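You operate a simulated robot arm through the tools that you are given. There is no shell and no other tool.

You are at the controls of a simulated two-armed robot. One attempt, no reset.

TASK
Bend the blue and white knuckles shut with the edge bender.
Fine: the loom is locked off, leave it so; press no other knuckle; the bender ends back at its start with the lever raised.

It is judged by the outcome, as a careful person would: the job done as asked, and still so three seconds after it is handed in. It fails if anything else is knocked over, pushed out of place, dropped, spilled or broken.

THE ROBOT
Two 7-joint arms with fingered hands on one trunk that stands fixed in place. Base frame: the origin is at the foot of the trunk, x ahead of it, y to its left, z up; the work surface is at about z = 0.92. Lengths are in m, angles in rad, forces in N, time in s.
The left shoulder is at [0.073, 0.153, 1.359], the right one opposite. With the tool pointing down near the work surface each hand reaches from about 0.1 to 0.84 m from the base axis, measured 20 degrees to its own side. Payload 4 kg a hand.
The tool frame of a hand sits at the grasp point between the pads (the TCP): z along the fingers, y along the line on which they close. The tips reach 0.03 m beyond it. The gripper opens to 0.104 m; its body begins 0.035 m behind the TCP. The gripper is a hand of 3 fingers: y runs from the thumb to the fingers, the wrist lies at [-0.015, -0.104, -0.178] in the tool frame, and closing takes about 1.5 s.
Orientation is that of the tool frame in the base frame, as a unit quaternion [x, y, z, w]. With the fingers straight down and the wrist toward the robot, the tool's x, y and z point along [0, 1, 0], [1, 0, 0] and [0, 0, -1] of the base frame.

THE INTERFACE
- The arms move only by the tool jog_arm. It takes "left_motion", "right_motion" or both (then of equal length, played together; a hand with none holds still); each is a list of rows, each a list of 7 numbers: the shift along the tool's x, y, z in m, then the turn, a rotation vector about the tool's x, y, z in rad, then the closure, from 0 (fully open) to 1 (shut). In form: [[tx, ty, tz, wx, wy, wz, jaw], ...]. A call has 1 to 20 rows; each row is the pose to reach, as a shift and turn from the pose commanded when the call began, along the tool's axes at that moment. Each row takes 0.2 s and may step no farther than 0.05 m and 0.15 rad from the row before; otherwise, or with a gripper value out of range, the whole call is refused. Where a pose cannot be reached the arm comes as near as it can. A force on the tool above 40 N (or 10 N above the force at the start of the call, whichever is more), or a blocked arm, ends the call early, and 0.2 s more pass. The fingers move at their own pace (about 0.153 m/s each) and stop on an object; they squeeze with about 24 N. The grip force told is the motor's: it shows also when the fingers shut on nothing. Time passes only in rows, and 0.2 s behind the last, so rows that repeat a pose let the fingers close. The reply holds the time, the measured pose of the TCP, the force on the tool along the base axes, the opening and the grip force, in the units named above and with some noise, with the torque about the TCP (base axes, N m) and any sound that the robot's microphone picked up.
- Cameras (640 x 400 px; columns grow to the right, rows downward): "scene" is now at [0.1323, -0.0364, 1.5796]; the picture's right is [-0.40, -0.91, -0.00], its down [-0.58, 0.26, -0.77] and it looks along [0.71, -0.31, -0.64] (base axes); focal length 351 px, centre (320, 200). "left" rides on the left gripper at [-0.064, -0.094, -0.117] in its tool frame; the picture's right is [-0.72, -0.33, 0.61], its down [0.64, -0.65, 0.41] and it looks along [0.27, 0.68, 0.68] (tool axes); focal length 238 px, centre (320, 200). "right" rides on the right gripper at [0.064, -0.094, -0.117] in its tool frame; the picture's right is [-0.72, 0.33, -0.61], its down [-0.64, -0.65, 0.40] and it looks along [-0.27, 0.68, 0.68] (tool axes); focal length 238 px, centre (320, 200). There is no depth. A picture from a camera that has moved, and an enlarged one, comes with that camera's place and axes in the base frame and with its lens.
- get_image(camera): a new picture of that camera. No time passes.
- raise_lower(by): slides the trunk up (or, below 0, down) by that many m; the arms and the scene camera ride with it, the base frame stays. It gives what a move gives, with no picture.
- grasp_type(shape, hand): the hand has 3 fingers and takes this shape, open, in about a second: jaw (thumb against the fingers, like two jaws); tri (thumb and two fingers); tip (a fingertip pinch); poke (one finger out to press); point (the index stretched); flat (the hand flat); cup (the hand cupped); fist (a fist). The gripper value then closes the fingers along that shape, each until it touches; the sizes above hold for jaw. It gives what a move gives, with no picture.
- pan_tilt(pan, tilt): turns the head with the scene camera to pan (to the left, within 1.501 rad either way) and tilt (down, from -0.506 to 1.204), counted from straight ahead of the robot. It gives what a move gives.
- enlarge(camera, box): a new picture of the part [left, top, right, bottom] of that camera's present view, enlarged. No time passes.
- job_done(): hands the job in; it is judged then, once.

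Nothing tells you positions but the pictures and the camera data. Unless the task says otherwise, let go and move clear before handing in.

The tools are called after "Call:" as name(argument=value, ...) on one line, values as JSON. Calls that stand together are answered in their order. jog_arm: Moves the arms, as the interface text tells. Its arguments: {"type":"object","properties":{"left_motion":{"type":"array"},"right_motion":{"type":"array"}},"required":[]} The other tools are called the same way: raise_lower (by) moves the trunk up or down; grasp_type (shape, hand) gives the hand a shape; pan_tilt (pan, tilt) turns the head that bears the scene camera; get_image (camera) takes a picture; enlarge (camera, box) takes an enlarged picture of a part of a camera's view; job_done () hands the job in.

At the start:

```text
time_s: 0.0
left_eef_pos: [0.59, 0.0921, 1.2883]
left_orientation: [0.707, 0.707, 0.0, -0.001]
left_contact_force: [0.9, -0.2, 0.6]
left_torque: [0.0, 0.01, 0.02]
left_finger_gap: 0.1036
left_grip_force: 0.1
left_shape: jaw
right_eef_pos: [0.4416, -0.4238, 1.3524]
right_orientation: [0.708, 0.707, 0.001, -0.001]
right_contact_force: [-0.5, -0.2, 0.0]
right_torque: [-0.01, 0.03, 0.02]
right_finger_gap: 0.1033
right_grip_force: 0.0
right_shape: jaw
trunk travel left (down, up): [-0.775, 0.165]
head pan, tilt (commanded): [-0.415, 0.686]
```

scene: 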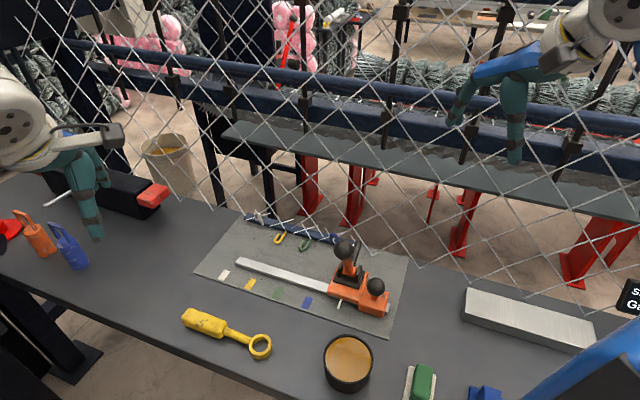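
right: 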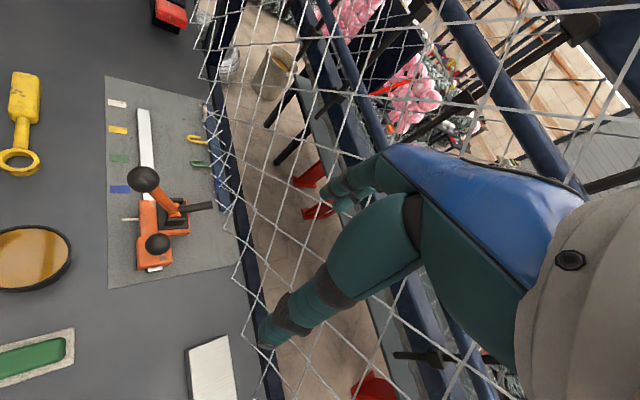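
left: 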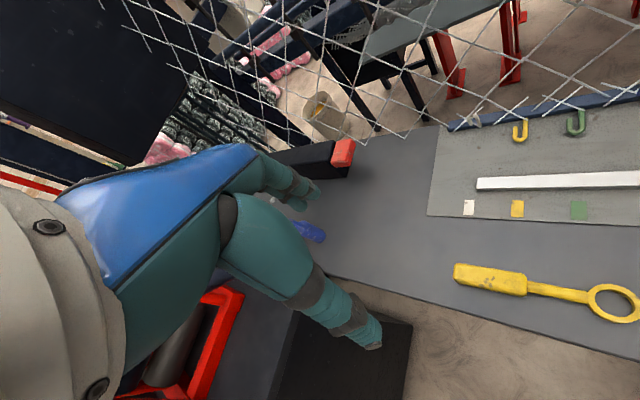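

I see a bench with a grey plate bearing colour patches (white, yellow, green, blue), a rail with an orange carriage (the edge bender) with a lever and knob, and hooks (knuckles) along the far edge. I'll look closer before moving.

Call:
enlarge(camera="scene", box=[190, 200, 420, 344])

Call:
enlarge(camera="right", box=[90, 70, 270, 290])

Call:
enlarge(camera="left", box=[420, 80, 640, 230])

```text
2.78 times, centred on (305, 272) of scene
camera zoom: at [0.1323, -0.0364, 1.5796], right [-0.4, -0.91, 0.0], down [-0.58, 0.26, -0.77], along [0.71, -0.31, -0.64], focal length 975 px, centre (362, 0)
```

zoom: 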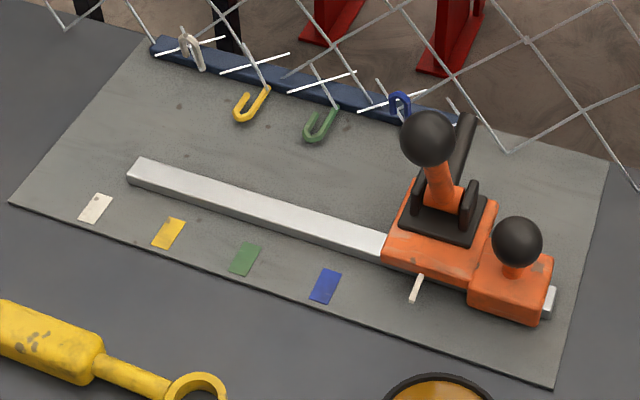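

```text
1.82 times, centred on (180, 180) of right
camera zoom: at [0.349, -0.3594, 1.4701], right [0.33, -0.72, 0.61], down [-0.65, -0.64, -0.4], along [0.68, -0.27, -0.68], focal length 433 px, centre (574, 236)
```

zoom: 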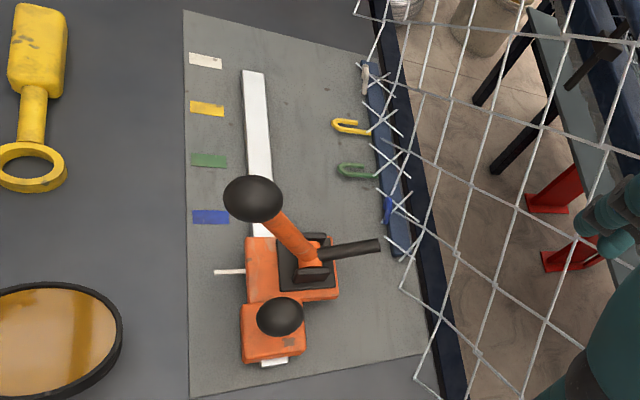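

```text
2.67 times, centred on (530, 155) of left
camera zoom: at [0.4941, 0.0279, 1.4053], right [-0.33, -0.72, -0.61], down [-0.65, 0.64, -0.4], along [0.68, 0.27, -0.68], focal length 636 px, centre (-240, 320)
```

zoom: 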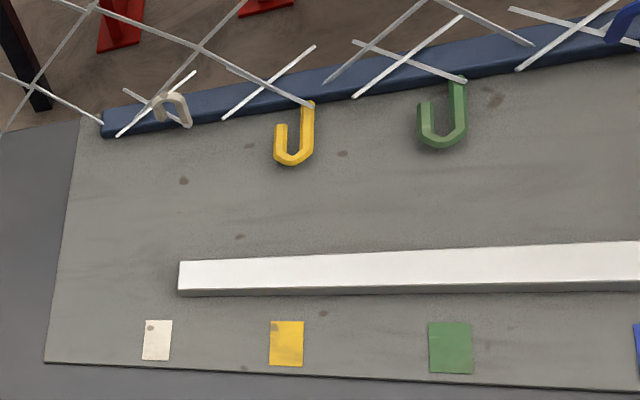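

The rail runs about 45° to the base axes. The carriage (lever, ball and pointer) is parked to the right of the blue patch, with a wire fence just behind the knuckles. I'll look around to understand the fence and the other objects before moving.

Call:
pan_tilt(pan=-0.7, tilt=0.45)

Call:
get_image(camera="scene")

```text
time_s: 0.8
left_eef_pos: [0.5885, 0.0936, 1.2879]
left_orientation: [0.707, 0.707, 0.0, -0.001]
left_contact_force: [0.6, -0.6, -0.3]
left_torque: [0.03, 0.0, 0.02]
left_finger_gap: 0.1039
left_grip_force: 0.1
left_shape: jaw
right_eef_pos: [0.4409, -0.4231, 1.3536]
right_orientation: [0.707, 0.707, 0.0, 0.0]
right_contact_force: [-0.2, 0.6, -0.1]
right_torque: [-0.03, -0.03, 0.0]
right_finger_gap: 0.1036
right_grip_force: 0.2
right_shape: jaw
trunk travel left (down, up): [-0.775, 0.165]
head pan, tilt (commanded): [-0.7, 0.45]
```

```text
taken
camera scene: at [0.1246, -0.0612, 1.6005], right [-0.64, -0.77, 0.0], down [-0.34, 0.28, -0.9], along [0.69, -0.58, -0.44], focal length 351 px, centre (320, 200)
```

scene: 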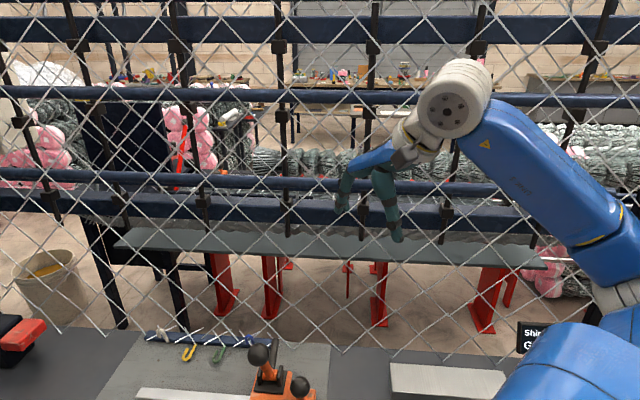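

The fence stands roughly vertical behind the bar, with the right arm in front of it. Next I'll look at the table's other objects and the left side.

Call:
pan_tilt(pan=-0.75, tilt=0.95)

Call:
get_image(camera="scene")

Call:
enlarge(camera="scene", box=[220, 60, 420, 210])

```text
time_s: 1.7
left_eef_pos: [0.5874, 0.092, 1.2881]
left_orientation: [0.707, 0.707, 0.0, -0.001]
left_contact_force: [-0.5, 0.6, -0.4]
left_torque: [0.03, 0.02, 0.0]
left_finger_gap: 0.1035
left_grip_force: 0.0
left_shape: jaw
right_eef_pos: [0.4401, -0.4242, 1.355]
right_orientation: [0.707, 0.707, 0.0, 0.001]
right_contact_force: [-0.6, -0.4, 0.2]
right_torque: [0.0, -0.02, -0.01]
right_finger_gap: 0.1035
right_grip_force: 0.1
right_shape: jaw
trunk travel left (down, up): [-0.775, 0.165]
head pan, tilt (commanded): [-0.75, 0.949]
```

```text
taken
camera scene: at [0.1074, -0.0515, 1.5587], right [-0.68, -0.73, 0.0], down [-0.6, 0.55, -0.58], along [0.42, -0.4, -0.81], focal length 351 px, centre (320, 200)
```

scene: 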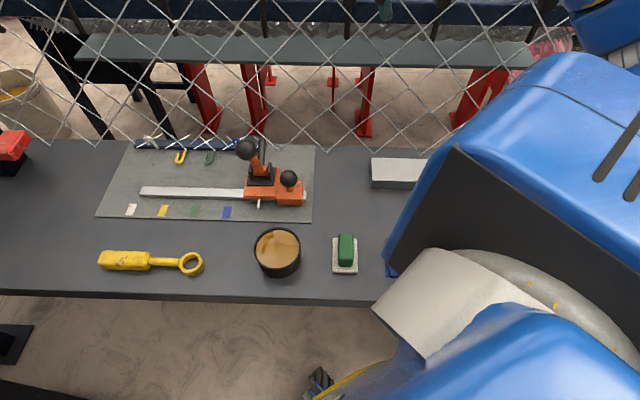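

```text
2.67 times, centred on (320, 135) of scene
camera zoom: at [0.1074, -0.0515, 1.5587], right [-0.68, -0.73, 0.0], down [-0.6, 0.55, -0.58], along [0.42, -0.4, -0.81], focal length 936 px, centre (320, 373)
```

zoom: 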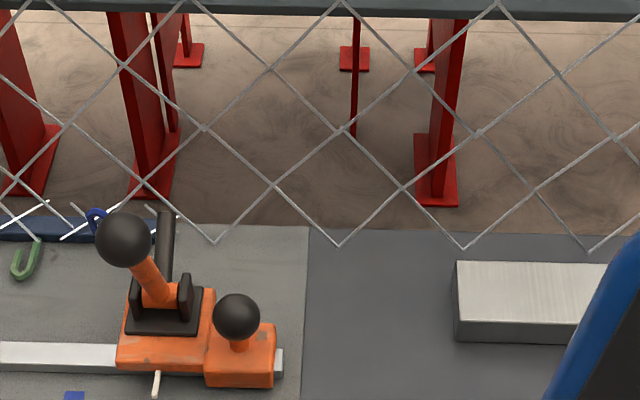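

With the table aligned in this view, I put the lever ball at about (0.515, -0.253, 1.103), its pivot near (0.55, -0.29, 0.985) and the slide knob near (0.492, -0.32, 0.985). The patches sit 0.07 m apart along the rail. Next I'll bring the right hand above the lever ball, yawed 45° so the fingers close along the rail.

Call:
jog_arm(right_motion=[[0.0285, 0.0123, 0.0, 0, 0, -0.131, 0], [0.057, 0.0247, 0.0, 0, 0, -0.262, 0], [0.0855, 0.037, 0.01, 0, 0, -0.393, 0], [0.114, 0.0493, 0.02, 0, 0, -0.524, 0], [0.1425, 0.0617, 0.04, 0, 0, -0.654, 0], [0.171, 0.074, 0.06, 0, 0, -0.785, 0], [0.171, 0.074, 0.06, 0, 0, -0.785, 0]])

Call:
pan_tilt(pan=-0.5, tilt=0.75)

Call:
get_image(camera="scene")

Call:
get_image(camera="right")

```text
time_s: 3.3
left_eef_pos: [0.5885, 0.0957, 1.2875]
left_orientation: [0.707, 0.707, -0.001, 0.0]
left_contact_force: [-0.8, -0.5, -0.2]
left_torque: [-0.02, 0.01, 0.0]
left_finger_gap: 0.1034
left_grip_force: 0.1
left_shape: jaw
right_eef_pos: [0.5011, -0.2771, 1.324]
right_orientation: [0.466, 0.884, -0.007, -0.022]
right_contact_force: [-0.3, -0.3, -0.4]
right_torque: [-0.03, 0.02, -0.02]
right_finger_gap: 0.104
right_grip_force: 0.1
right_shape: jaw
right hand out of reach, approached as far as the arm can: row 5, 6, 7
trunk travel left (down, up): [-0.775, 0.165]
head pan, tilt (commanded): [-0.75, 0.949]
```

```text
time_s: 4.1
left_eef_pos: [0.5892, 0.0934, 1.2885]
left_orientation: [0.708, 0.707, -0.001, -0.001]
left_contact_force: [0.0, 0.3, 0.0]
left_torque: [-0.04, -0.01, 0.01]
left_finger_gap: 0.1037
left_grip_force: 0.1
left_shape: jaw
right_eef_pos: [0.4996, -0.2799, 1.3233]
right_orientation: [0.465, 0.885, -0.006, -0.022]
right_contact_force: [0.0, 0.1, 1.0]
right_torque: [0.01, -0.03, 0.0]
right_finger_gap: 0.104
right_grip_force: 0.0
right_shape: jaw
trunk travel left (down, up): [-0.775, 0.165]
head pan, tilt (commanded): [-0.499, 0.75]
```

```text
taken
camera scene: at [0.1278, -0.0404, 1.574], right [-0.48, -0.88, 0.0], down [-0.6, 0.33, -0.73], along [0.64, -0.35, -0.68], focal length 351 px, centre (320, 200)
```

scene: 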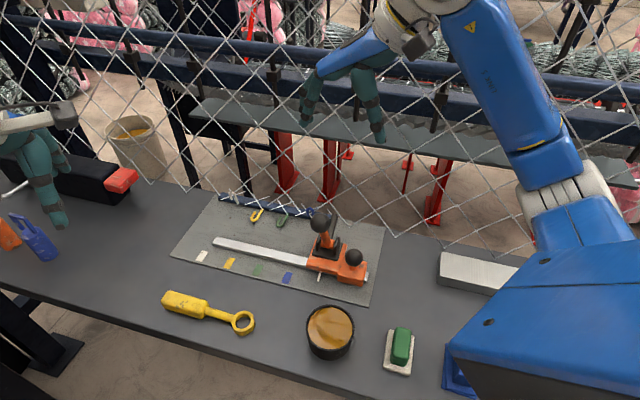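

```text
taken
camera right: at [0.3918, -0.281, 1.4457], right [0.7, -0.41, 0.58], down [-0.19, -0.89, -0.41], along [0.68, 0.17, -0.71], focal length 238 px, centre (320, 200)
```

right: 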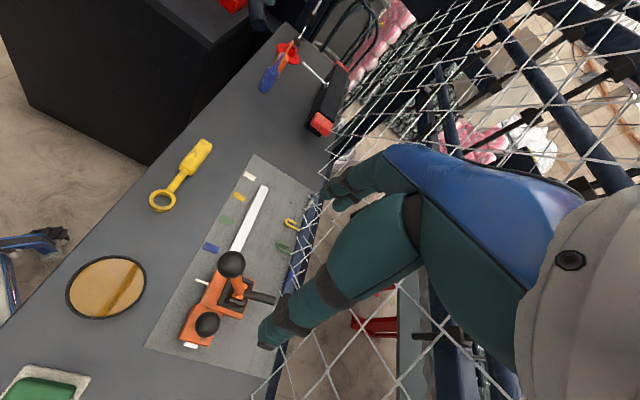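

The right hand stopped a bit short of the 45° yaw, at about 34° and 3 cm off, so that wrist angle is near its limit there. I'll back the yaw off to about 30° and come down a little above the ball, then check where it lands.

Call:
jog_arm(right_motion=[[0, 0, 0.03, 0, 0, 0.13, 0], [0, 0, 0.06, 0, 0, 0.26, 0], [0, 0, 0.08, 0, 0, 0.26, 0], [0, 0, 0.08, 0, 0, 0.26, 0]])

Call:
get_image(camera="scene")

Call:
get_image(camera="right")

```text
time_s: 5.1
left_eef_pos: [0.5881, 0.0929, 1.2881]
left_orientation: [0.707, 0.708, 0.0, 0.0]
left_contact_force: [0.4, -0.1, 0.2]
left_torque: [0.01, 0.01, 0.0]
left_finger_gap: 0.1036
left_grip_force: 0.1
left_shape: jaw
right_eef_pos: [0.4969, -0.2797, 1.2435]
right_orientation: [0.576, 0.817, -0.008, -0.023]
right_contact_force: [-0.8, 0.2, 0.4]
right_torque: [0.01, 0.0, 0.0]
right_finger_gap: 0.1037
right_grip_force: 0.0
right_shape: jaw
trunk travel left (down, up): [-0.775, 0.165]
head pan, tilt (commanded): [-0.499, 0.75]
```

```text
taken
camera scene: at [0.128, -0.0408, 1.574], right [-0.48, -0.88, 0.0], down [-0.6, 0.33, -0.73], along [0.64, -0.35, -0.68], focal length 351 px, centre (320, 200)
```

scene: 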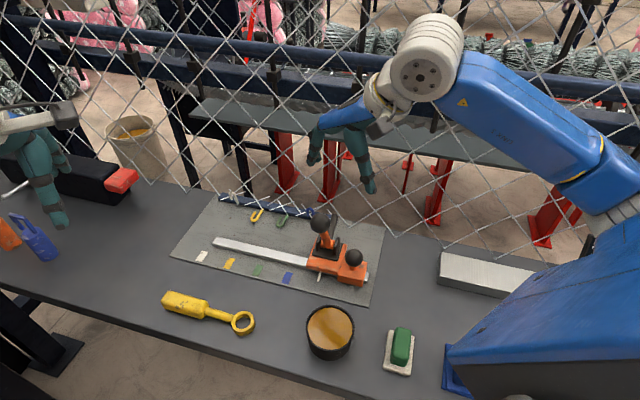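

```text
taken
camera right: at [0.3929, -0.2514, 1.3654], right [0.58, -0.58, 0.58], down [-0.42, -0.82, -0.39], along [0.7, -0.02, -0.71], focal length 238 px, centre (320, 200)
```

right: 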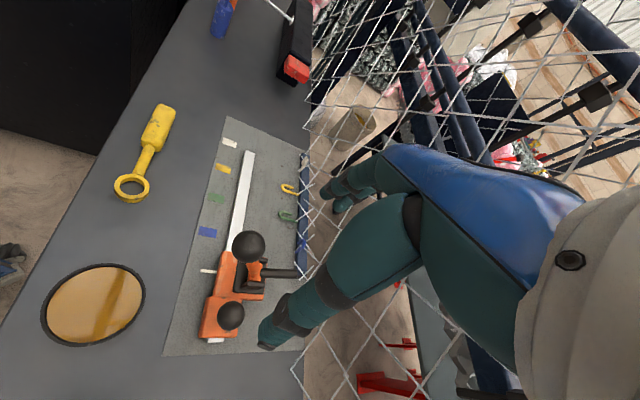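

The commanded pose follows the reached one; the hand is now at yaw about 20°, just beside and above the ball. I'll centre it over the ball at about 32° yaw and check before coming down.

Call:
jog_arm(right_motion=[[0.0095, 0.013, 0.02, -0.02, -0.014, -0.108, 0], [0.0191, 0.0259, 0.0435, -0.04, -0.028, -0.216, 0], [0.0191, 0.0259, 0.0435, -0.04, -0.028, -0.216, 0]])

Call:
get_image(camera="scene")

Call:
get_image(camera="right")

Call:
get_image(camera="left")

```text
time_s: 5.9
left_eef_pos: [0.5883, 0.0935, 1.2883]
left_orientation: [0.707, 0.707, 0.0, 0.0]
left_contact_force: [0.4, -1.0, -0.1]
left_torque: [0.01, 0.02, 0.02]
left_finger_gap: 0.1036
left_grip_force: 0.1
left_shape: jaw
right_eef_pos: [0.5118, -0.2521, 1.1993]
right_orientation: [0.485, 0.874, 0.003, 0.001]
right_contact_force: [-1.1, -0.7, 0.0]
right_torque: [0.0, -0.01, 0.04]
right_finger_gap: 0.1039
right_grip_force: 0.1
right_shape: jaw
trunk travel left (down, up): [-0.775, 0.165]
head pan, tilt (commanded): [-0.499, 0.75]
```

```text
taken
camera scene: at [0.1276, -0.0409, 1.5741], right [-0.48, -0.88, 0.0], down [-0.6, 0.33, -0.73], along [0.64, -0.35, -0.68], focal length 351 px, centre (320, 200)
```

scene: 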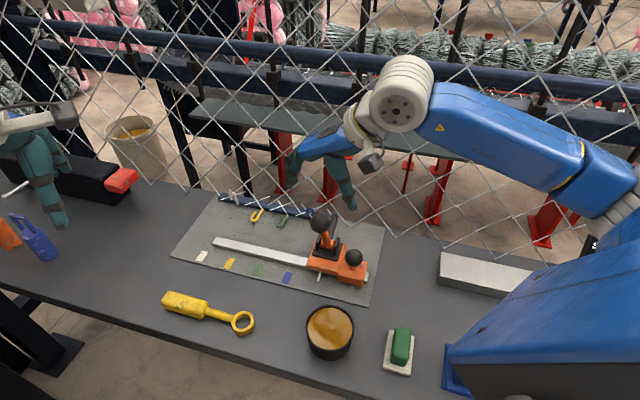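

```text
taken
camera right: at [0.3988, -0.2477, 1.3158], right [0.66, -0.44, 0.61], down [-0.21, -0.89, -0.41], along [0.72, 0.14, -0.68], focal length 238 px, centre (320, 200)
```

right: 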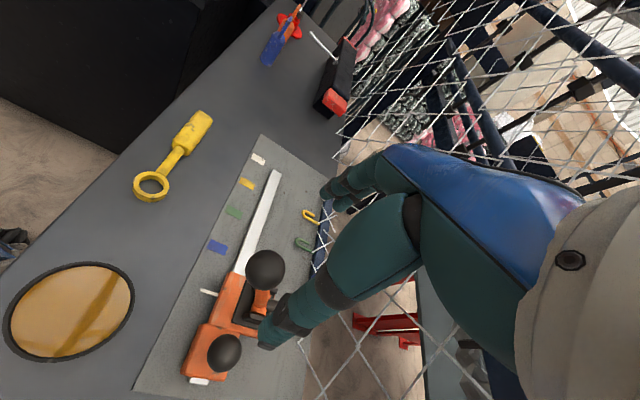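

```text
taken
camera left: at [0.4925, 0.0284, 1.4058], right [-0.33, -0.72, -0.61], down [-0.65, 0.64, -0.4], along [0.68, 0.27, -0.68], focal length 238 px, centre (320, 200)
```

left: 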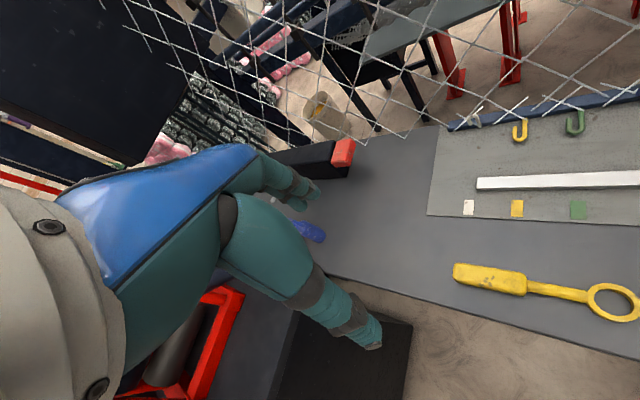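

The TCP is directly over the ball (0.512, -0.252) at 32° yaw and level. I'll descend so the ball is between thumb and fingers, with the gripper still open.

Call:
jog_arm(right_motion=[[0, 0.002, 0.03, 0, 0, 0, 0], [0, 0.002, 0.06, 0, 0, 0, 0], [0, 0.002, 0.088, 0, 0, 0, 0], [0, 0.002, 0.088, 0, 0, 0, 0]])

Call:
get_image(camera="scene")

Call:
get_image(camera="right")

```text
time_s: 6.9
left_eef_pos: [0.5875, 0.0937, 1.2873]
left_orientation: [0.707, 0.707, 0.0, 0.0]
left_contact_force: [0.0, -1.1, -1.1]
left_torque: [-0.01, 0.02, 0.03]
left_finger_gap: 0.1037
left_grip_force: 0.0
left_shape: jaw
right_eef_pos: [0.5128, -0.2505, 1.1107]
right_orientation: [0.485, 0.875, 0.003, 0.001]
right_contact_force: [0.0, 0.6, 0.4]
right_torque: [-0.01, -0.02, -0.02]
right_finger_gap: 0.1039
right_grip_force: 0.0
right_shape: jaw
trunk travel left (down, up): [-0.775, 0.165]
head pan, tilt (commanded): [-0.499, 0.75]
```

```text
taken
camera scene: at [0.1273, -0.041, 1.5741], right [-0.48, -0.88, 0.0], down [-0.6, 0.33, -0.73], along [0.64, -0.35, -0.68], focal length 351 px, centre (320, 200)
```

scene: 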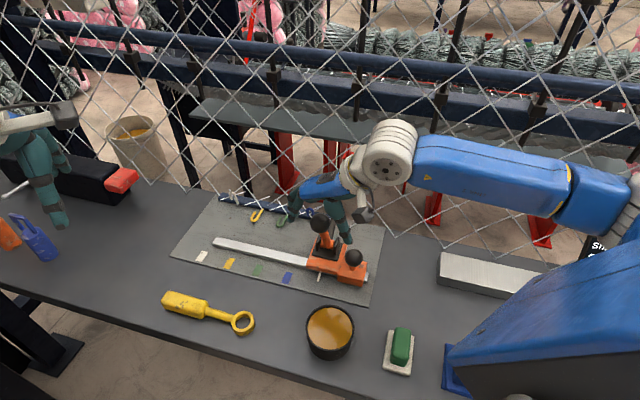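

```text
taken
camera right: at [0.4004, -0.247, 1.2282], right [0.66, -0.44, 0.61], down [-0.21, -0.89, -0.41], along [0.72, 0.14, -0.68], focal length 238 px, centre (320, 200)
```

right: 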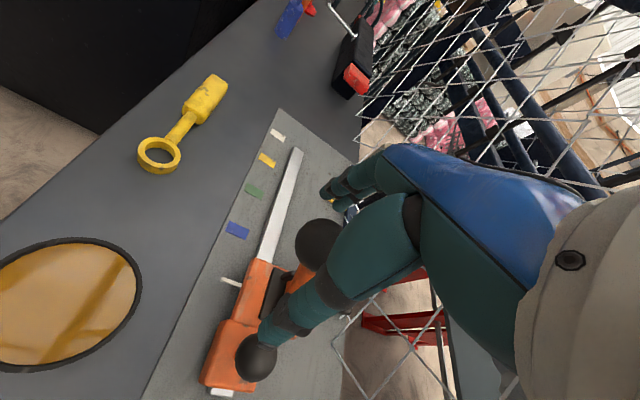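

The ball looks centred between the fingers. I'll check up close, then close the grip.

Call:
enlarge(camera="scene", box=[250, 150, 410, 310])

Call:
jog_arm(right_motion=[[0, 0, 0, 0, 0, 0, 0.3], [0, 0, 0, 0, 0, 0, 0.5], [0, 0, 0, 0, 0, 0, 0.7], [0, 0, 0, 0, 0, 0, 0.9], [0, 0, 0, 0, 0, 0, 0.9], [0, 0, 0, 0, 0, 0, 0.9], [0, 0, 0, 0, 0, 0, 0.9]])

Call:
enlarge(camera="scene", box=[250, 150, 410, 310])

Call:
get_image(camera="right")

```text
2.50 times, centred on (330, 230) of scene
camera zoom: at [0.1273, -0.041, 1.5741], right [-0.48, -0.88, 0.0], down [-0.6, 0.33, -0.73], along [0.64, -0.35, -0.68], focal length 878 px, centre (295, 125)
```

zoom: 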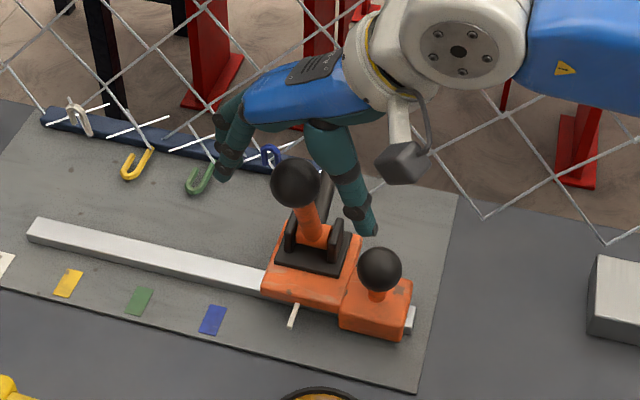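

```text
time_s: 8.5
left_eef_pos: [0.5895, 0.0923, 1.2866]
left_orientation: [0.707, 0.707, 0.0, -0.002]
left_contact_force: [0.6, 1.2, -0.4]
left_torque: [-0.01, 0.02, 0.01]
left_finger_gap: 0.1036
left_grip_force: 0.1
left_shape: jaw
right_eef_pos: [0.5133, -0.2525, 1.1114]
right_orientation: [0.485, 0.874, 0.002, -0.001]
right_contact_force: [-0.6, -1.9, -5.7]
right_torque: [-0.02, -0.02, 0.0]
right_finger_gap: 0.0229
right_grip_force: 23.3
right_shape: jaw
trunk travel left (down, up): [-0.775, 0.165]
head pan, tilt (commanded): [-0.499, 0.75]
```

```text
2.50 times, centred on (330, 230) of scene
camera zoom: at [0.1282, -0.0431, 1.5739], right [-0.48, -0.88, 0.0], down [-0.6, 0.33, -0.73], along [0.64, -0.35, -0.68], focal length 878 px, centre (295, 125)
```

zoom: 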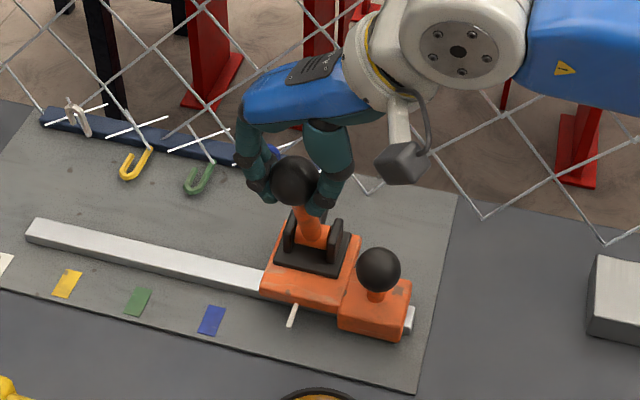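

```text
taken
camera right: at [0.4009, -0.2483, 1.2278], right [0.66, -0.44, 0.61], down [-0.21, -0.89, -0.41], along [0.72, 0.14, -0.68], focal length 238 px, centre (320, 200)
```

right: 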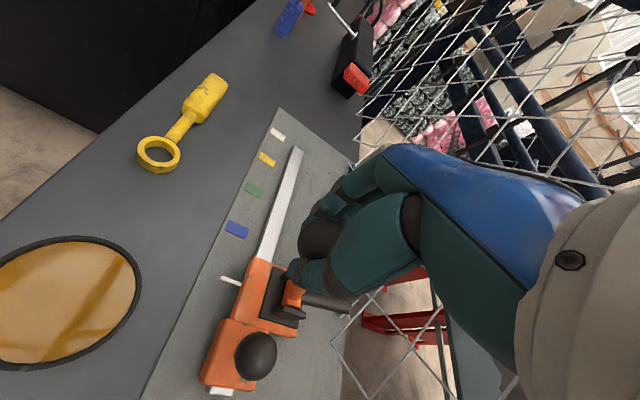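

The grip holds the ball with 23 N and the pointer is still at its start (rail coordinate about 0.187). Next I'll slide the carriage slowly 0.07 m along the rail towards the blue patch, keeping the lever at its raised angle.

Call:
jog_arm(right_motion=[[0.00226, 0.00973, 0, 0, 0, 0, 0.9], [0.00451, 0.01946, 0, 0, 0, 0, 0.9], [0.00677, 0.0292, 0, 0, 0, 0, 0.9], [0.00903, 0.0389, 0, 0, 0, 0, 0.9], [0.00903, 0.0389, 0, 0, 0, 0, 0.9]])

Call:
enlarge(camera="scene", box=[250, 150, 410, 310])

Call:
get_image(camera="right")

```text
time_s: 9.7
left_eef_pos: [0.5887, 0.0925, 1.2881]
left_orientation: [0.707, 0.707, 0.0, 0.0]
left_contact_force: [0.0, -0.4, -0.5]
left_torque: [-0.02, 0.01, -0.01]
left_finger_gap: 0.1038
left_grip_force: 0.0
left_shape: jaw
right_eef_pos: [0.5427, -0.2237, 1.1106]
right_orientation: [0.484, 0.875, 0.002, 0.0]
right_contact_force: [0.9, -2.3, -8.9]
right_torque: [-0.01, -0.04, 0.02]
right_finger_gap: 0.0228
right_grip_force: 23.8
right_shape: jaw
trunk travel left (down, up): [-0.775, 0.165]
head pan, tilt (commanded): [-0.499, 0.75]
```

```text
2.50 times, centred on (330, 230) of scene
camera zoom: at [0.1294, -0.0431, 1.5738], right [-0.48, -0.88, 0.0], down [-0.6, 0.33, -0.73], along [0.64, -0.35, -0.69], focal length 878 px, centre (295, 125)
```

zoom: 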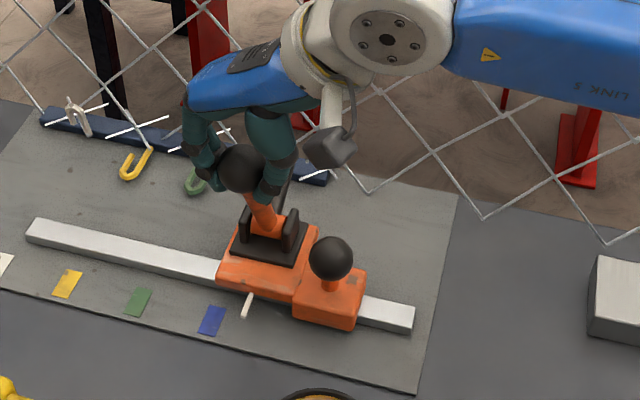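

```text
taken
camera right: at [0.4301, -0.2198, 1.2281], right [0.66, -0.44, 0.61], down [-0.21, -0.89, -0.41], along [0.72, 0.14, -0.68], focal length 238 px, centre (320, 200)
```

right: 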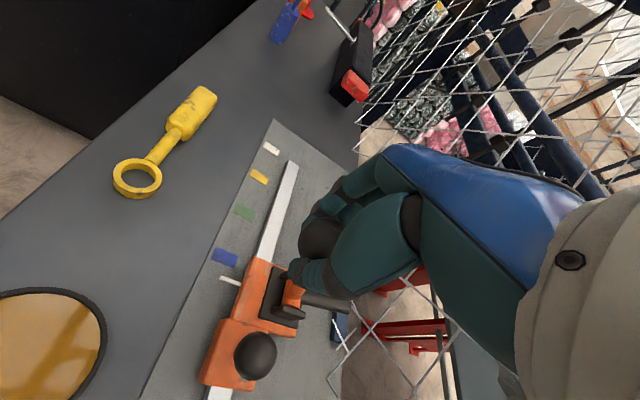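

The whole bender slides freely, with both orange blocks moving together and almost no force. I'll move the remaining ~0.029 m to bring the pointer to the blue patch.

Call:
jog_arm(right_motion=[[0.00226, 0.00973, 0, 0, 0, 0, 0.9], [0.00451, 0.01946, 0, 0, 0, 0, 0.9], [0.00655, 0.0282, 0, 0, 0, 0, 0.9], [0.00655, 0.0282, 0, 0, 0, 0, 0.9]])

Call:
enlarge(camera="scene", box=[250, 190, 360, 300])

Call:
enlarge(camera="right", box=[180, 200, 360, 320])

```text
time_s: 10.7
left_eef_pos: [0.5891, 0.0927, 1.287]
left_orientation: [0.707, 0.707, 0.0, 0.0]
left_contact_force: [-0.1, -0.2, 0.1]
left_torque: [0.01, 0.0, -0.01]
left_finger_gap: 0.1038
left_grip_force: 0.0
left_shape: jaw
right_eef_pos: [0.5641, -0.2034, 1.113]
right_orientation: [0.485, 0.875, 0.003, -0.001]
right_contact_force: [-0.6, -2.2, -7.6]
right_torque: [-0.01, -0.02, -0.02]
right_finger_gap: 0.0228
right_grip_force: 23.5
right_shape: jaw
trunk travel left (down, up): [-0.775, 0.165]
head pan, tilt (commanded): [-0.499, 0.75]
```

```text
3.64 times, centred on (305, 245) of scene
camera zoom: at [0.1296, -0.0428, 1.5738], right [-0.48, -0.88, 0.0], down [-0.6, 0.33, -0.73], along [0.64, -0.35, -0.69], focal length 1277 px, centre (374, 36)
```

zoom: 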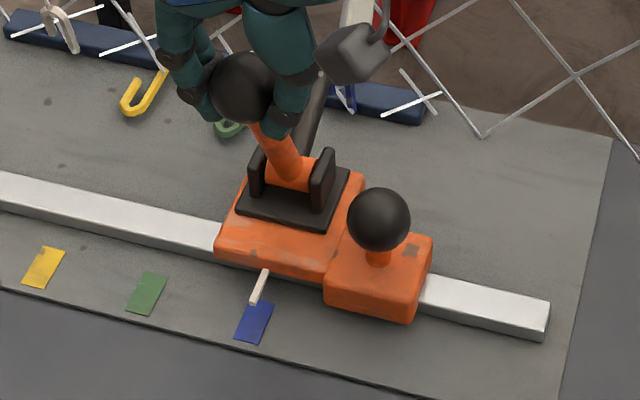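

```text
3.33 times, centred on (270, 260) of right
camera zoom: at [0.4507, -0.1994, 1.2281], right [0.66, -0.44, 0.61], down [-0.21, -0.89, -0.41], along [0.72, 0.14, -0.68], focal length 794 px, centre (487, 0)
```

zoom: 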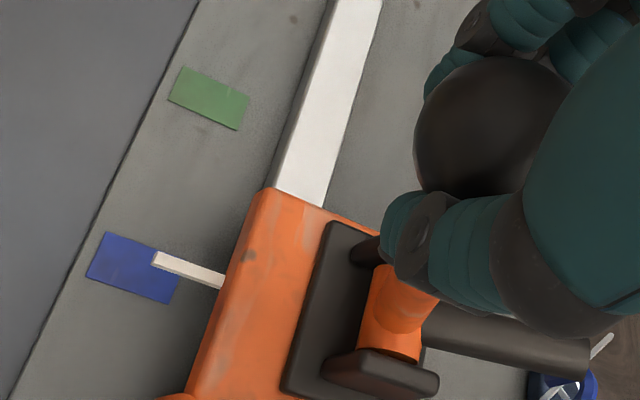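

The pointer is lined up with the blue patch and the presser arm with the blue knuckle. Next I'll push the lever a little way along its arc towards the fence to confirm that this lowers the presser.

Call:
jog_arm(right_motion=[[-0.0084, 0.00195, -0.0033, 0, 0, 0, 0.9], [-0.0168, 0.0039, -0.006, 0, 0, 0, 0.9], [-0.0243, 0.0056, -0.0077, 0, 0, 0, 0.9], [-0.0317, 0.00736, -0.0091, 0, 0, 0, 0.9], [-0.0317, 0.00736, -0.0091, 0, 0, 0, 0.9]])

Call:
enlarge(camera="scene", box=[250, 190, 360, 300])

Call:
get_image(camera="right")

```text
time_s: 11.9
left_eef_pos: [0.589, 0.0923, 1.2876]
left_orientation: [0.707, 0.707, 0.001, -0.001]
left_contact_force: [-0.5, -0.3, 0.5]
left_torque: [0.01, 0.0, 0.0]
left_finger_gap: 0.1037
left_grip_force: 0.0
left_shape: jaw
right_eef_pos: [0.5869, -0.2258, 1.1211]
right_orientation: [0.484, 0.875, 0.003, 0.0]
right_contact_force: [-2.1, -0.5, -5.4]
right_torque: [0.02, 0.14, 0.04]
right_finger_gap: 0.0225
right_grip_force: 23.8
right_shape: jaw
trunk travel left (down, up): [-0.775, 0.165]
head pan, tilt (commanded): [-0.499, 0.75]
```

```text
3.64 times, centred on (305, 245) of scene
camera zoom: at [0.1282, -0.0418, 1.5739], right [-0.48, -0.88, 0.0], down [-0.6, 0.33, -0.73], along [0.64, -0.35, -0.68], focal length 1277 px, centre (374, 36)
```

zoom: 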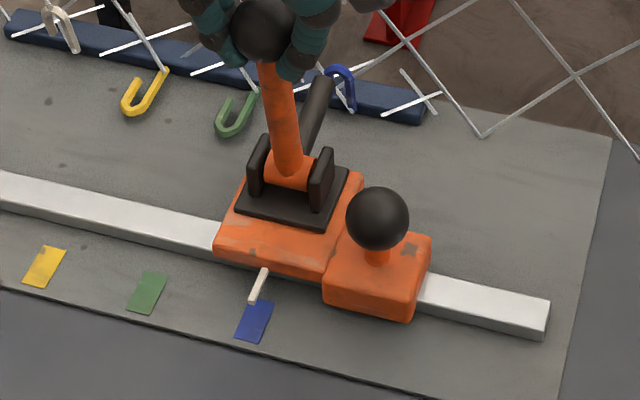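

```text
taken
camera right: at [0.4733, -0.2215, 1.2375], right [0.66, -0.44, 0.61], down [-0.21, -0.89, -0.41], along [0.72, 0.14, -0.68], focal length 238 px, centre (320, 200)
```

right: 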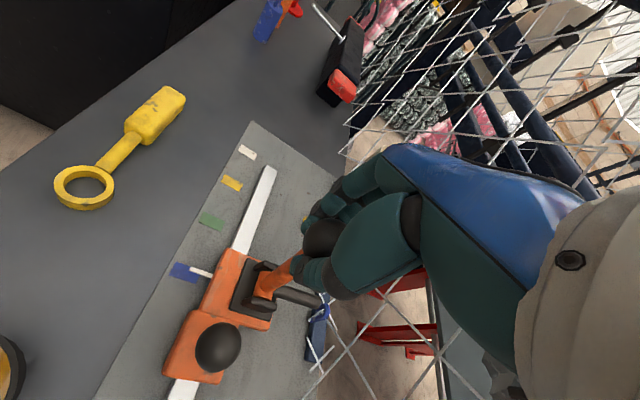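

Pushing the lever towards the fence lowers the presser arm, with only a couple of newtons of resistance. I'll keep going along the arc in small steps.

Call:
jog_arm(right_motion=[[-0.0087, 0.002, -0.0009, 0, 0, 0, 0.9], [-0.0173, 0.004, -0.0013, 0, 0, 0, 0.9], [-0.026, 0.006, -0.001, 0, 0, 0, 0.9], [-0.0346, 0.008, 0, 0, 0, 0, 0.9], [-0.0421, 0.0098, 0.0014, 0, 0, 0, 0.9], [-0.0496, 0.0115, 0.0031, 0, 0, 0, 0.9], [-0.0496, 0.0115, 0.0031, 0, 0, 0, 0.9]])

Call:
enlarge(camera="scene", box=[250, 150, 410, 310])

Call:
get_image(camera="right")

```text
time_s: 13.5
left_eef_pos: [0.5885, 0.0928, 1.2883]
left_orientation: [0.707, 0.707, -0.001, -0.001]
left_contact_force: [-0.1, 1.0, -0.1]
left_torque: [-0.02, -0.03, -0.04]
left_finger_gap: 0.1037
left_grip_force: 0.0
left_shape: jaw
right_eef_pos: [0.6181, -0.2555, 1.1181]
right_orientation: [0.485, 0.875, 0.002, -0.002]
right_contact_force: [-2.9, 2.9, -13.7]
right_torque: [0.09, 0.14, 0.06]
right_finger_gap: 0.0206
right_grip_force: 23.5
right_shape: jaw
right hand out of reach, approached as far as the arm can: row 6, 7
trunk travel left (down, up): [-0.775, 0.165]
head pan, tilt (commanded): [-0.499, 0.75]
```

```text
2.50 times, centred on (330, 230) of scene
camera zoom: at [0.1306, -0.0412, 1.5737], right [-0.48, -0.88, 0.0], down [-0.6, 0.33, -0.73], along [0.64, -0.35, -0.69], focal length 878 px, centre (295, 125)
```

zoom: 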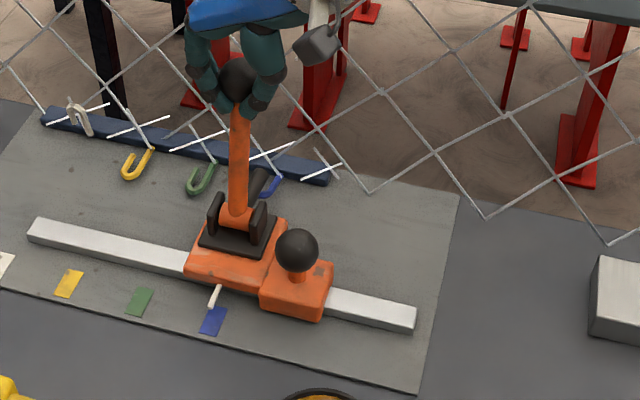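

```text
taken
camera right: at [0.5049, -0.2519, 1.2351], right [0.66, -0.44, 0.61], down [-0.21, -0.89, -0.41], along [0.72, 0.14, -0.68], focal length 238 px, centre (320, 200)
```

right: 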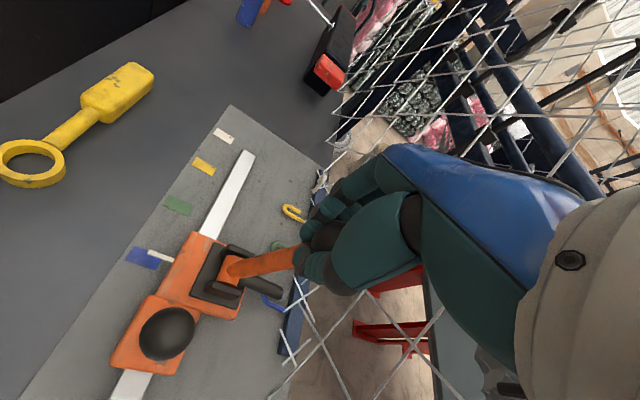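

The blue knuckle is starting to fold as the presser comes down, but the arm is near its reach at this yaw. I'll look closely, then ease the yaw back while continuing.

Call:
enlarge(camera="scene", box=[285, 175, 345, 225])

Call:
enlarge(camera="right", box=[200, 220, 340, 340])

Call:
get_image(camera="scene")

```text
8.00 times, centred on (315, 200) of scene
camera zoom: at [0.1306, -0.0412, 1.5737], right [-0.48, -0.88, 0.0], down [-0.6, 0.33, -0.73], along [0.64, -0.35, -0.69], focal length 2809 px, centre (360, 200)
```

zoom: 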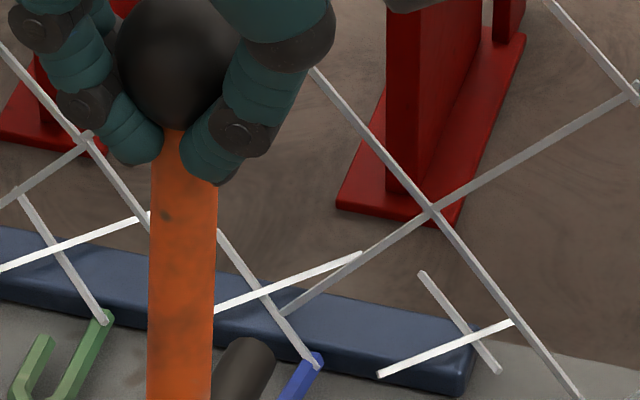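

```text
3.33 times, centred on (270, 280) of right
camera zoom: at [0.5049, -0.2519, 1.2351], right [0.66, -0.44, 0.61], down [-0.21, -0.89, -0.41], along [0.72, 0.14, -0.68], focal length 794 px, centre (487, -67)
```

zoom: 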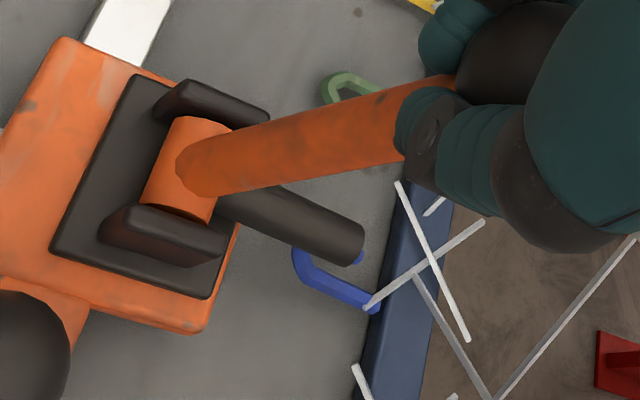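

```text
taken
camera scene: at [0.1306, -0.0412, 1.5737], right [-0.48, -0.88, 0.0], down [-0.6, 0.33, -0.73], along [0.64, -0.35, -0.69], focal length 351 px, centre (320, 200)
```

scene: 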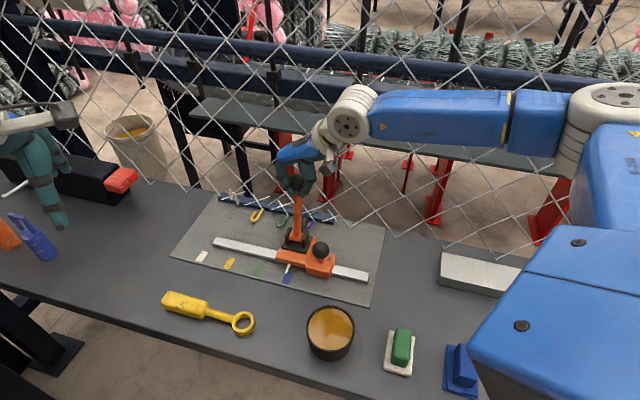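

The blue knuckle has folded down towards the plate. I'll push a bit further towards the lever's end stop while easing the yaw back, to make sure it is fully shut.

Call:
jog_arm(right_motion=[[-0.002, 0.0005, 0.0, 0, 0, 0.08, 0.9], [-0.0084, 0.0019, 0.001, 0, 0, 0.15, 0.9], [-0.0126, 0.0029, 0.0025, 0, 0, 0.2, 0.9], [-0.0168, 0.0039, 0.004, 0, 0, 0.25, 0.9], [-0.0168, 0.0039, 0.004, 0, 0, 0.25, 0.9]])

Call:
enlarge(camera="right", box=[150, 180, 350, 340])

Call:
enlarge(camera="scene", box=[250, 150, 370, 270])

```text
time_s: 14.7
left_eef_pos: [0.5894, 0.0943, 1.2875]
left_orientation: [0.707, 0.707, -0.001, -0.001]
left_contact_force: [-0.4, -0.7, -0.2]
left_torque: [0.01, -0.02, 0.0]
left_finger_gap: 0.1035
left_grip_force: 0.0
left_shape: jaw
right_eef_pos: [0.6309, -0.2657, 1.1125]
right_orientation: [0.59, 0.808, 0.001, -0.001]
right_contact_force: [-3.7, 7.5, -19.6]
right_torque: [0.19, 0.34, 0.12]
right_finger_gap: 0.0188
right_grip_force: 23.6
right_shape: jaw
trunk travel left (down, up): [-0.775, 0.165]
head pan, tilt (commanded): [-0.499, 0.75]
```

```text
2.50 times, centred on (250, 260) of right
camera zoom: at [0.5218, -0.234, 1.2311], right [0.53, -0.59, 0.61], down [-0.43, -0.81, -0.41], along [0.73, -0.05, -0.68], focal length 596 px, centre (495, 50)
```

zoom: 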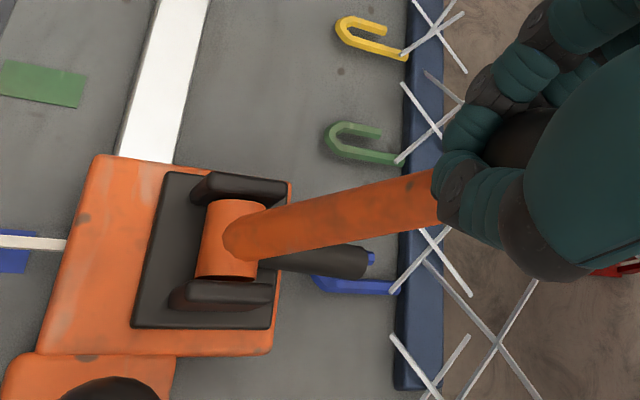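

```text
3.33 times, centred on (310, 210) of scene
camera zoom: at [0.1315, -0.0391, 1.5736], right [-0.48, -0.88, 0.0], down [-0.6, 0.33, -0.73], along [0.64, -0.35, -0.69], focal length 1170 px, centre (353, 167)
```

zoom: 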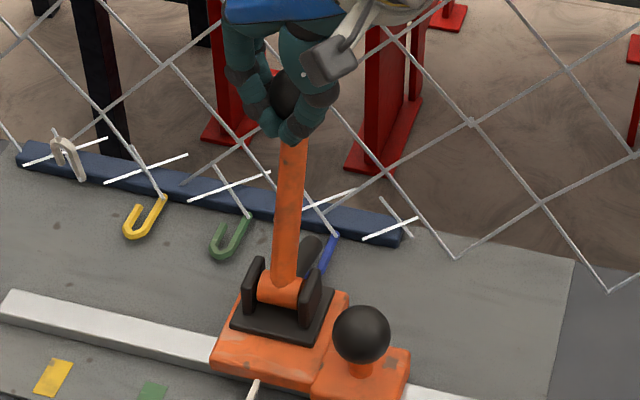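

The presser is down on the blue knuckle, and the resistance is building. I'll give one more small push along the arc to see whether the lever has reached its stop.

Call:
jog_arm(right_motion=[[-0.0053, 0.0028, 0.002, 0, 0, 0, 0.9], [-0.0107, 0.0055, 0.005, 0, 0, 0, 0.9], [-0.0107, 0.0055, 0.005, 0, 0, 0, 0.9]])

Call:
enlarge(camera="right", box=[150, 180, 350, 340])

Call:
enlarge(camera="scene", box=[250, 150, 370, 270])

```text
time_s: 15.5
left_eef_pos: [0.5875, 0.0961, 1.2866]
left_orientation: [0.707, 0.707, 0.0, 0.001]
left_contact_force: [-0.7, -0.2, 0.5]
left_torque: [0.02, 0.02, 0.02]
left_finger_gap: 0.1035
left_grip_force: 0.1
left_shape: jaw
right_eef_pos: [0.6368, -0.2741, 1.1103]
right_orientation: [0.59, 0.807, 0.001, 0.0]
right_contact_force: [-10.6, 9.5, -15.0]
right_torque: [0.27, 0.69, 0.16]
right_finger_gap: 0.0185
right_grip_force: 23.4
right_shape: jaw
trunk travel left (down, up): [-0.775, 0.165]
head pan, tilt (commanded): [-0.499, 0.75]
```

```text
2.50 times, centred on (250, 260) of right
camera zoom: at [0.5286, -0.2411, 1.2277], right [0.53, -0.59, 0.61], down [-0.43, -0.81, -0.41], along [0.73, -0.05, -0.68], focal length 596 px, centre (495, 50)
```

zoom: 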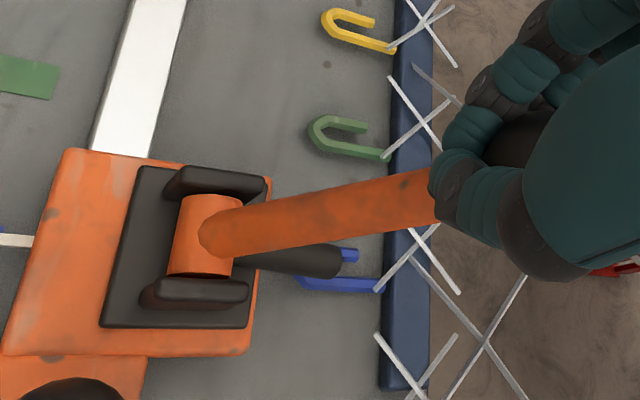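

```text
3.33 times, centred on (310, 210) of scene
camera zoom: at [0.1284, -0.0369, 1.5741], right [-0.48, -0.88, 0.0], down [-0.6, 0.33, -0.73], along [0.64, -0.35, -0.68], focal length 1170 px, centre (353, 167)
```

zoom: 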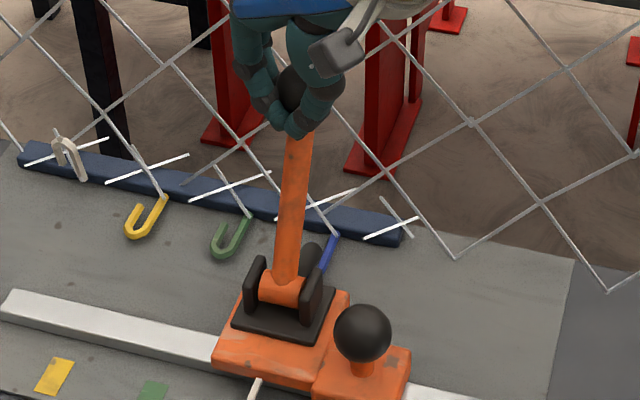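

Still moving slightly, with the force rising to about 14 N along the push. I'll push a little more to find the stop.

Call:
jog_arm(right_motion=[[-0.0045, 0.0023, 0.002, 0, 0, 0, 0.9], [-0.0089, 0.0046, 0.0045, 0, 0, 0, 0.9], [-0.0089, 0.0046, 0.0045, 0, 0, 0, 0.9]])

Call:
enlarge(camera="right", box=[150, 180, 350, 340])

Call:
enlarge(camera="scene", box=[250, 150, 370, 270])

```text
time_s: 16.3
left_eef_pos: [0.5839, 0.0997, 1.2897]
left_orientation: [0.707, 0.707, -0.001, 0.002]
left_contact_force: [-0.1, -0.7, -0.3]
left_torque: [0.01, -0.01, 0.0]
left_finger_gap: 0.1039
left_grip_force: 0.0
left_shape: jaw
right_eef_pos: [0.6409, -0.2742, 1.1106]
right_orientation: [0.588, 0.809, 0.003, 0.0]
right_contact_force: [-21.4, 22.6, -7.6]
right_torque: [0.55, 0.9, 0.2]
right_finger_gap: 0.018
right_grip_force: 24.1
right_shape: jaw
trunk travel left (down, up): [-0.775, 0.165]
head pan, tilt (commanded): [-0.499, 0.75]
```

```text
2.50 times, centred on (250, 260) of right
camera zoom: at [0.5316, -0.2427, 1.2265], right [0.53, -0.59, 0.61], down [-0.42, -0.81, -0.41], along [0.74, -0.04, -0.68], focal length 596 px, centre (495, 50)
```

zoom: 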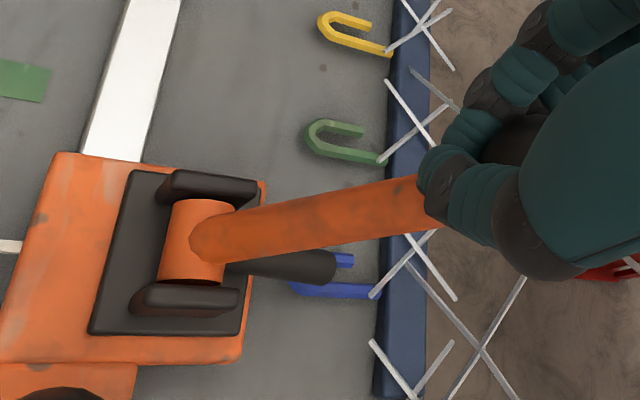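

```text
3.33 times, centred on (310, 210) of scene
camera zoom: at [0.1224, -0.0306, 1.5748], right [-0.48, -0.88, 0.0], down [-0.6, 0.32, -0.73], along [0.64, -0.35, -0.68], focal length 1170 px, centre (353, 167)
```

zoom: 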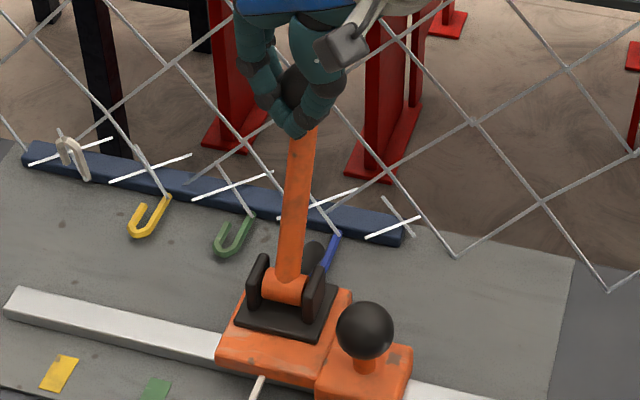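

The lever hit its stop: force rose to about 31 N with hardly any motion, so the blue press is complete. I'll bring the lever back along its arc to the raised position.

Call:
jog_arm(right_motion=[[0.0133, -0.0069, -0.007, 0, 0, 0, 0.9], [0.0274, -0.0141, -0.0124, 0, 0, 0, 0.9], [0.0411, -0.0212, -0.0164, 0, 0, -0.05, 0.9], [0.0569, -0.0294, -0.018, 0, 0, -0.1, 0.9], [0.0728, -0.0375, -0.0164, 0, 0, -0.15, 0.9], [0.0864, -0.0445, -0.0134, 0, 0, -0.2, 0.9], [0.1018, -0.0525, -0.0074, 0, 0, -0.2, 0.9], [0.1018, -0.0525, -0.0074, 0, 0, -0.2, 0.9]])

Call:
enlarge(camera="scene", box=[250, 150, 370, 270])

Call:
get_image(camera="right")

```text
time_s: 18.1
left_eef_pos: [0.5869, 0.0951, 1.2894]
left_orientation: [0.708, 0.706, 0.0, 0.0]
left_contact_force: [0.2, 0.3, 0.4]
left_torque: [0.01, -0.01, 0.01]
left_finger_gap: 0.1036
left_grip_force: 0.0
left_shape: jaw
right_eef_pos: [0.5635, -0.2008, 1.1147]
right_orientation: [0.507, 0.862, 0.003, 0.001]
right_contact_force: [-0.9, 0.5, 0.6]
right_torque: [-0.02, 0.03, -0.02]
right_finger_gap: 0.0178
right_grip_force: 24.1
right_shape: jaw
trunk travel left (down, up): [-0.775, 0.165]
head pan, tilt (commanded): [-0.499, 0.75]
```

```text
3.33 times, centred on (310, 210) of scene
camera zoom: at [0.1271, -0.0393, 1.5742], right [-0.48, -0.88, 0.0], down [-0.6, 0.33, -0.73], along [0.64, -0.35, -0.68], focal length 1170 px, centre (353, 167)
```

zoom: 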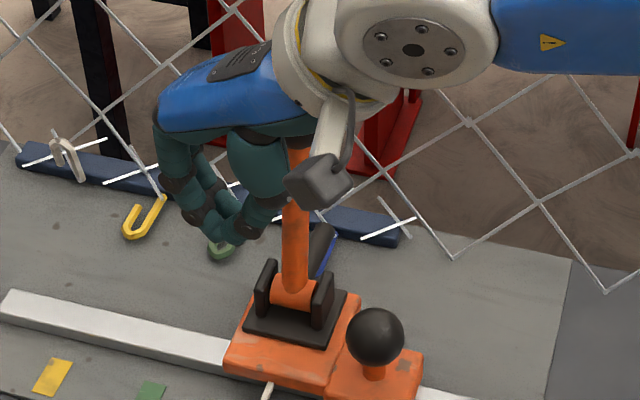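

```text
taken
camera right: at [0.4505, -0.1913, 1.2313], right [0.63, -0.47, 0.61], down [-0.26, -0.88, -0.41], along [0.73, 0.1, -0.68], focal length 238 px, centre (320, 200)
```

right: 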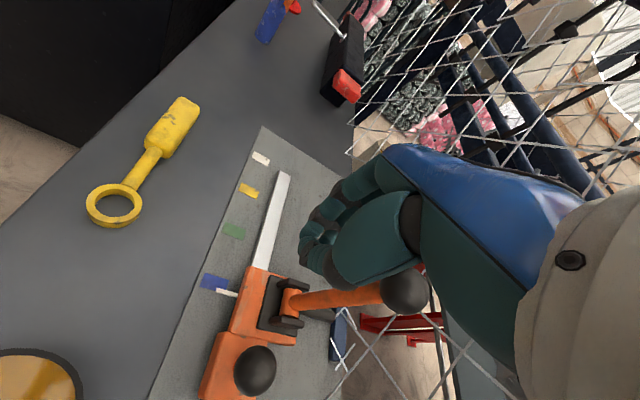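

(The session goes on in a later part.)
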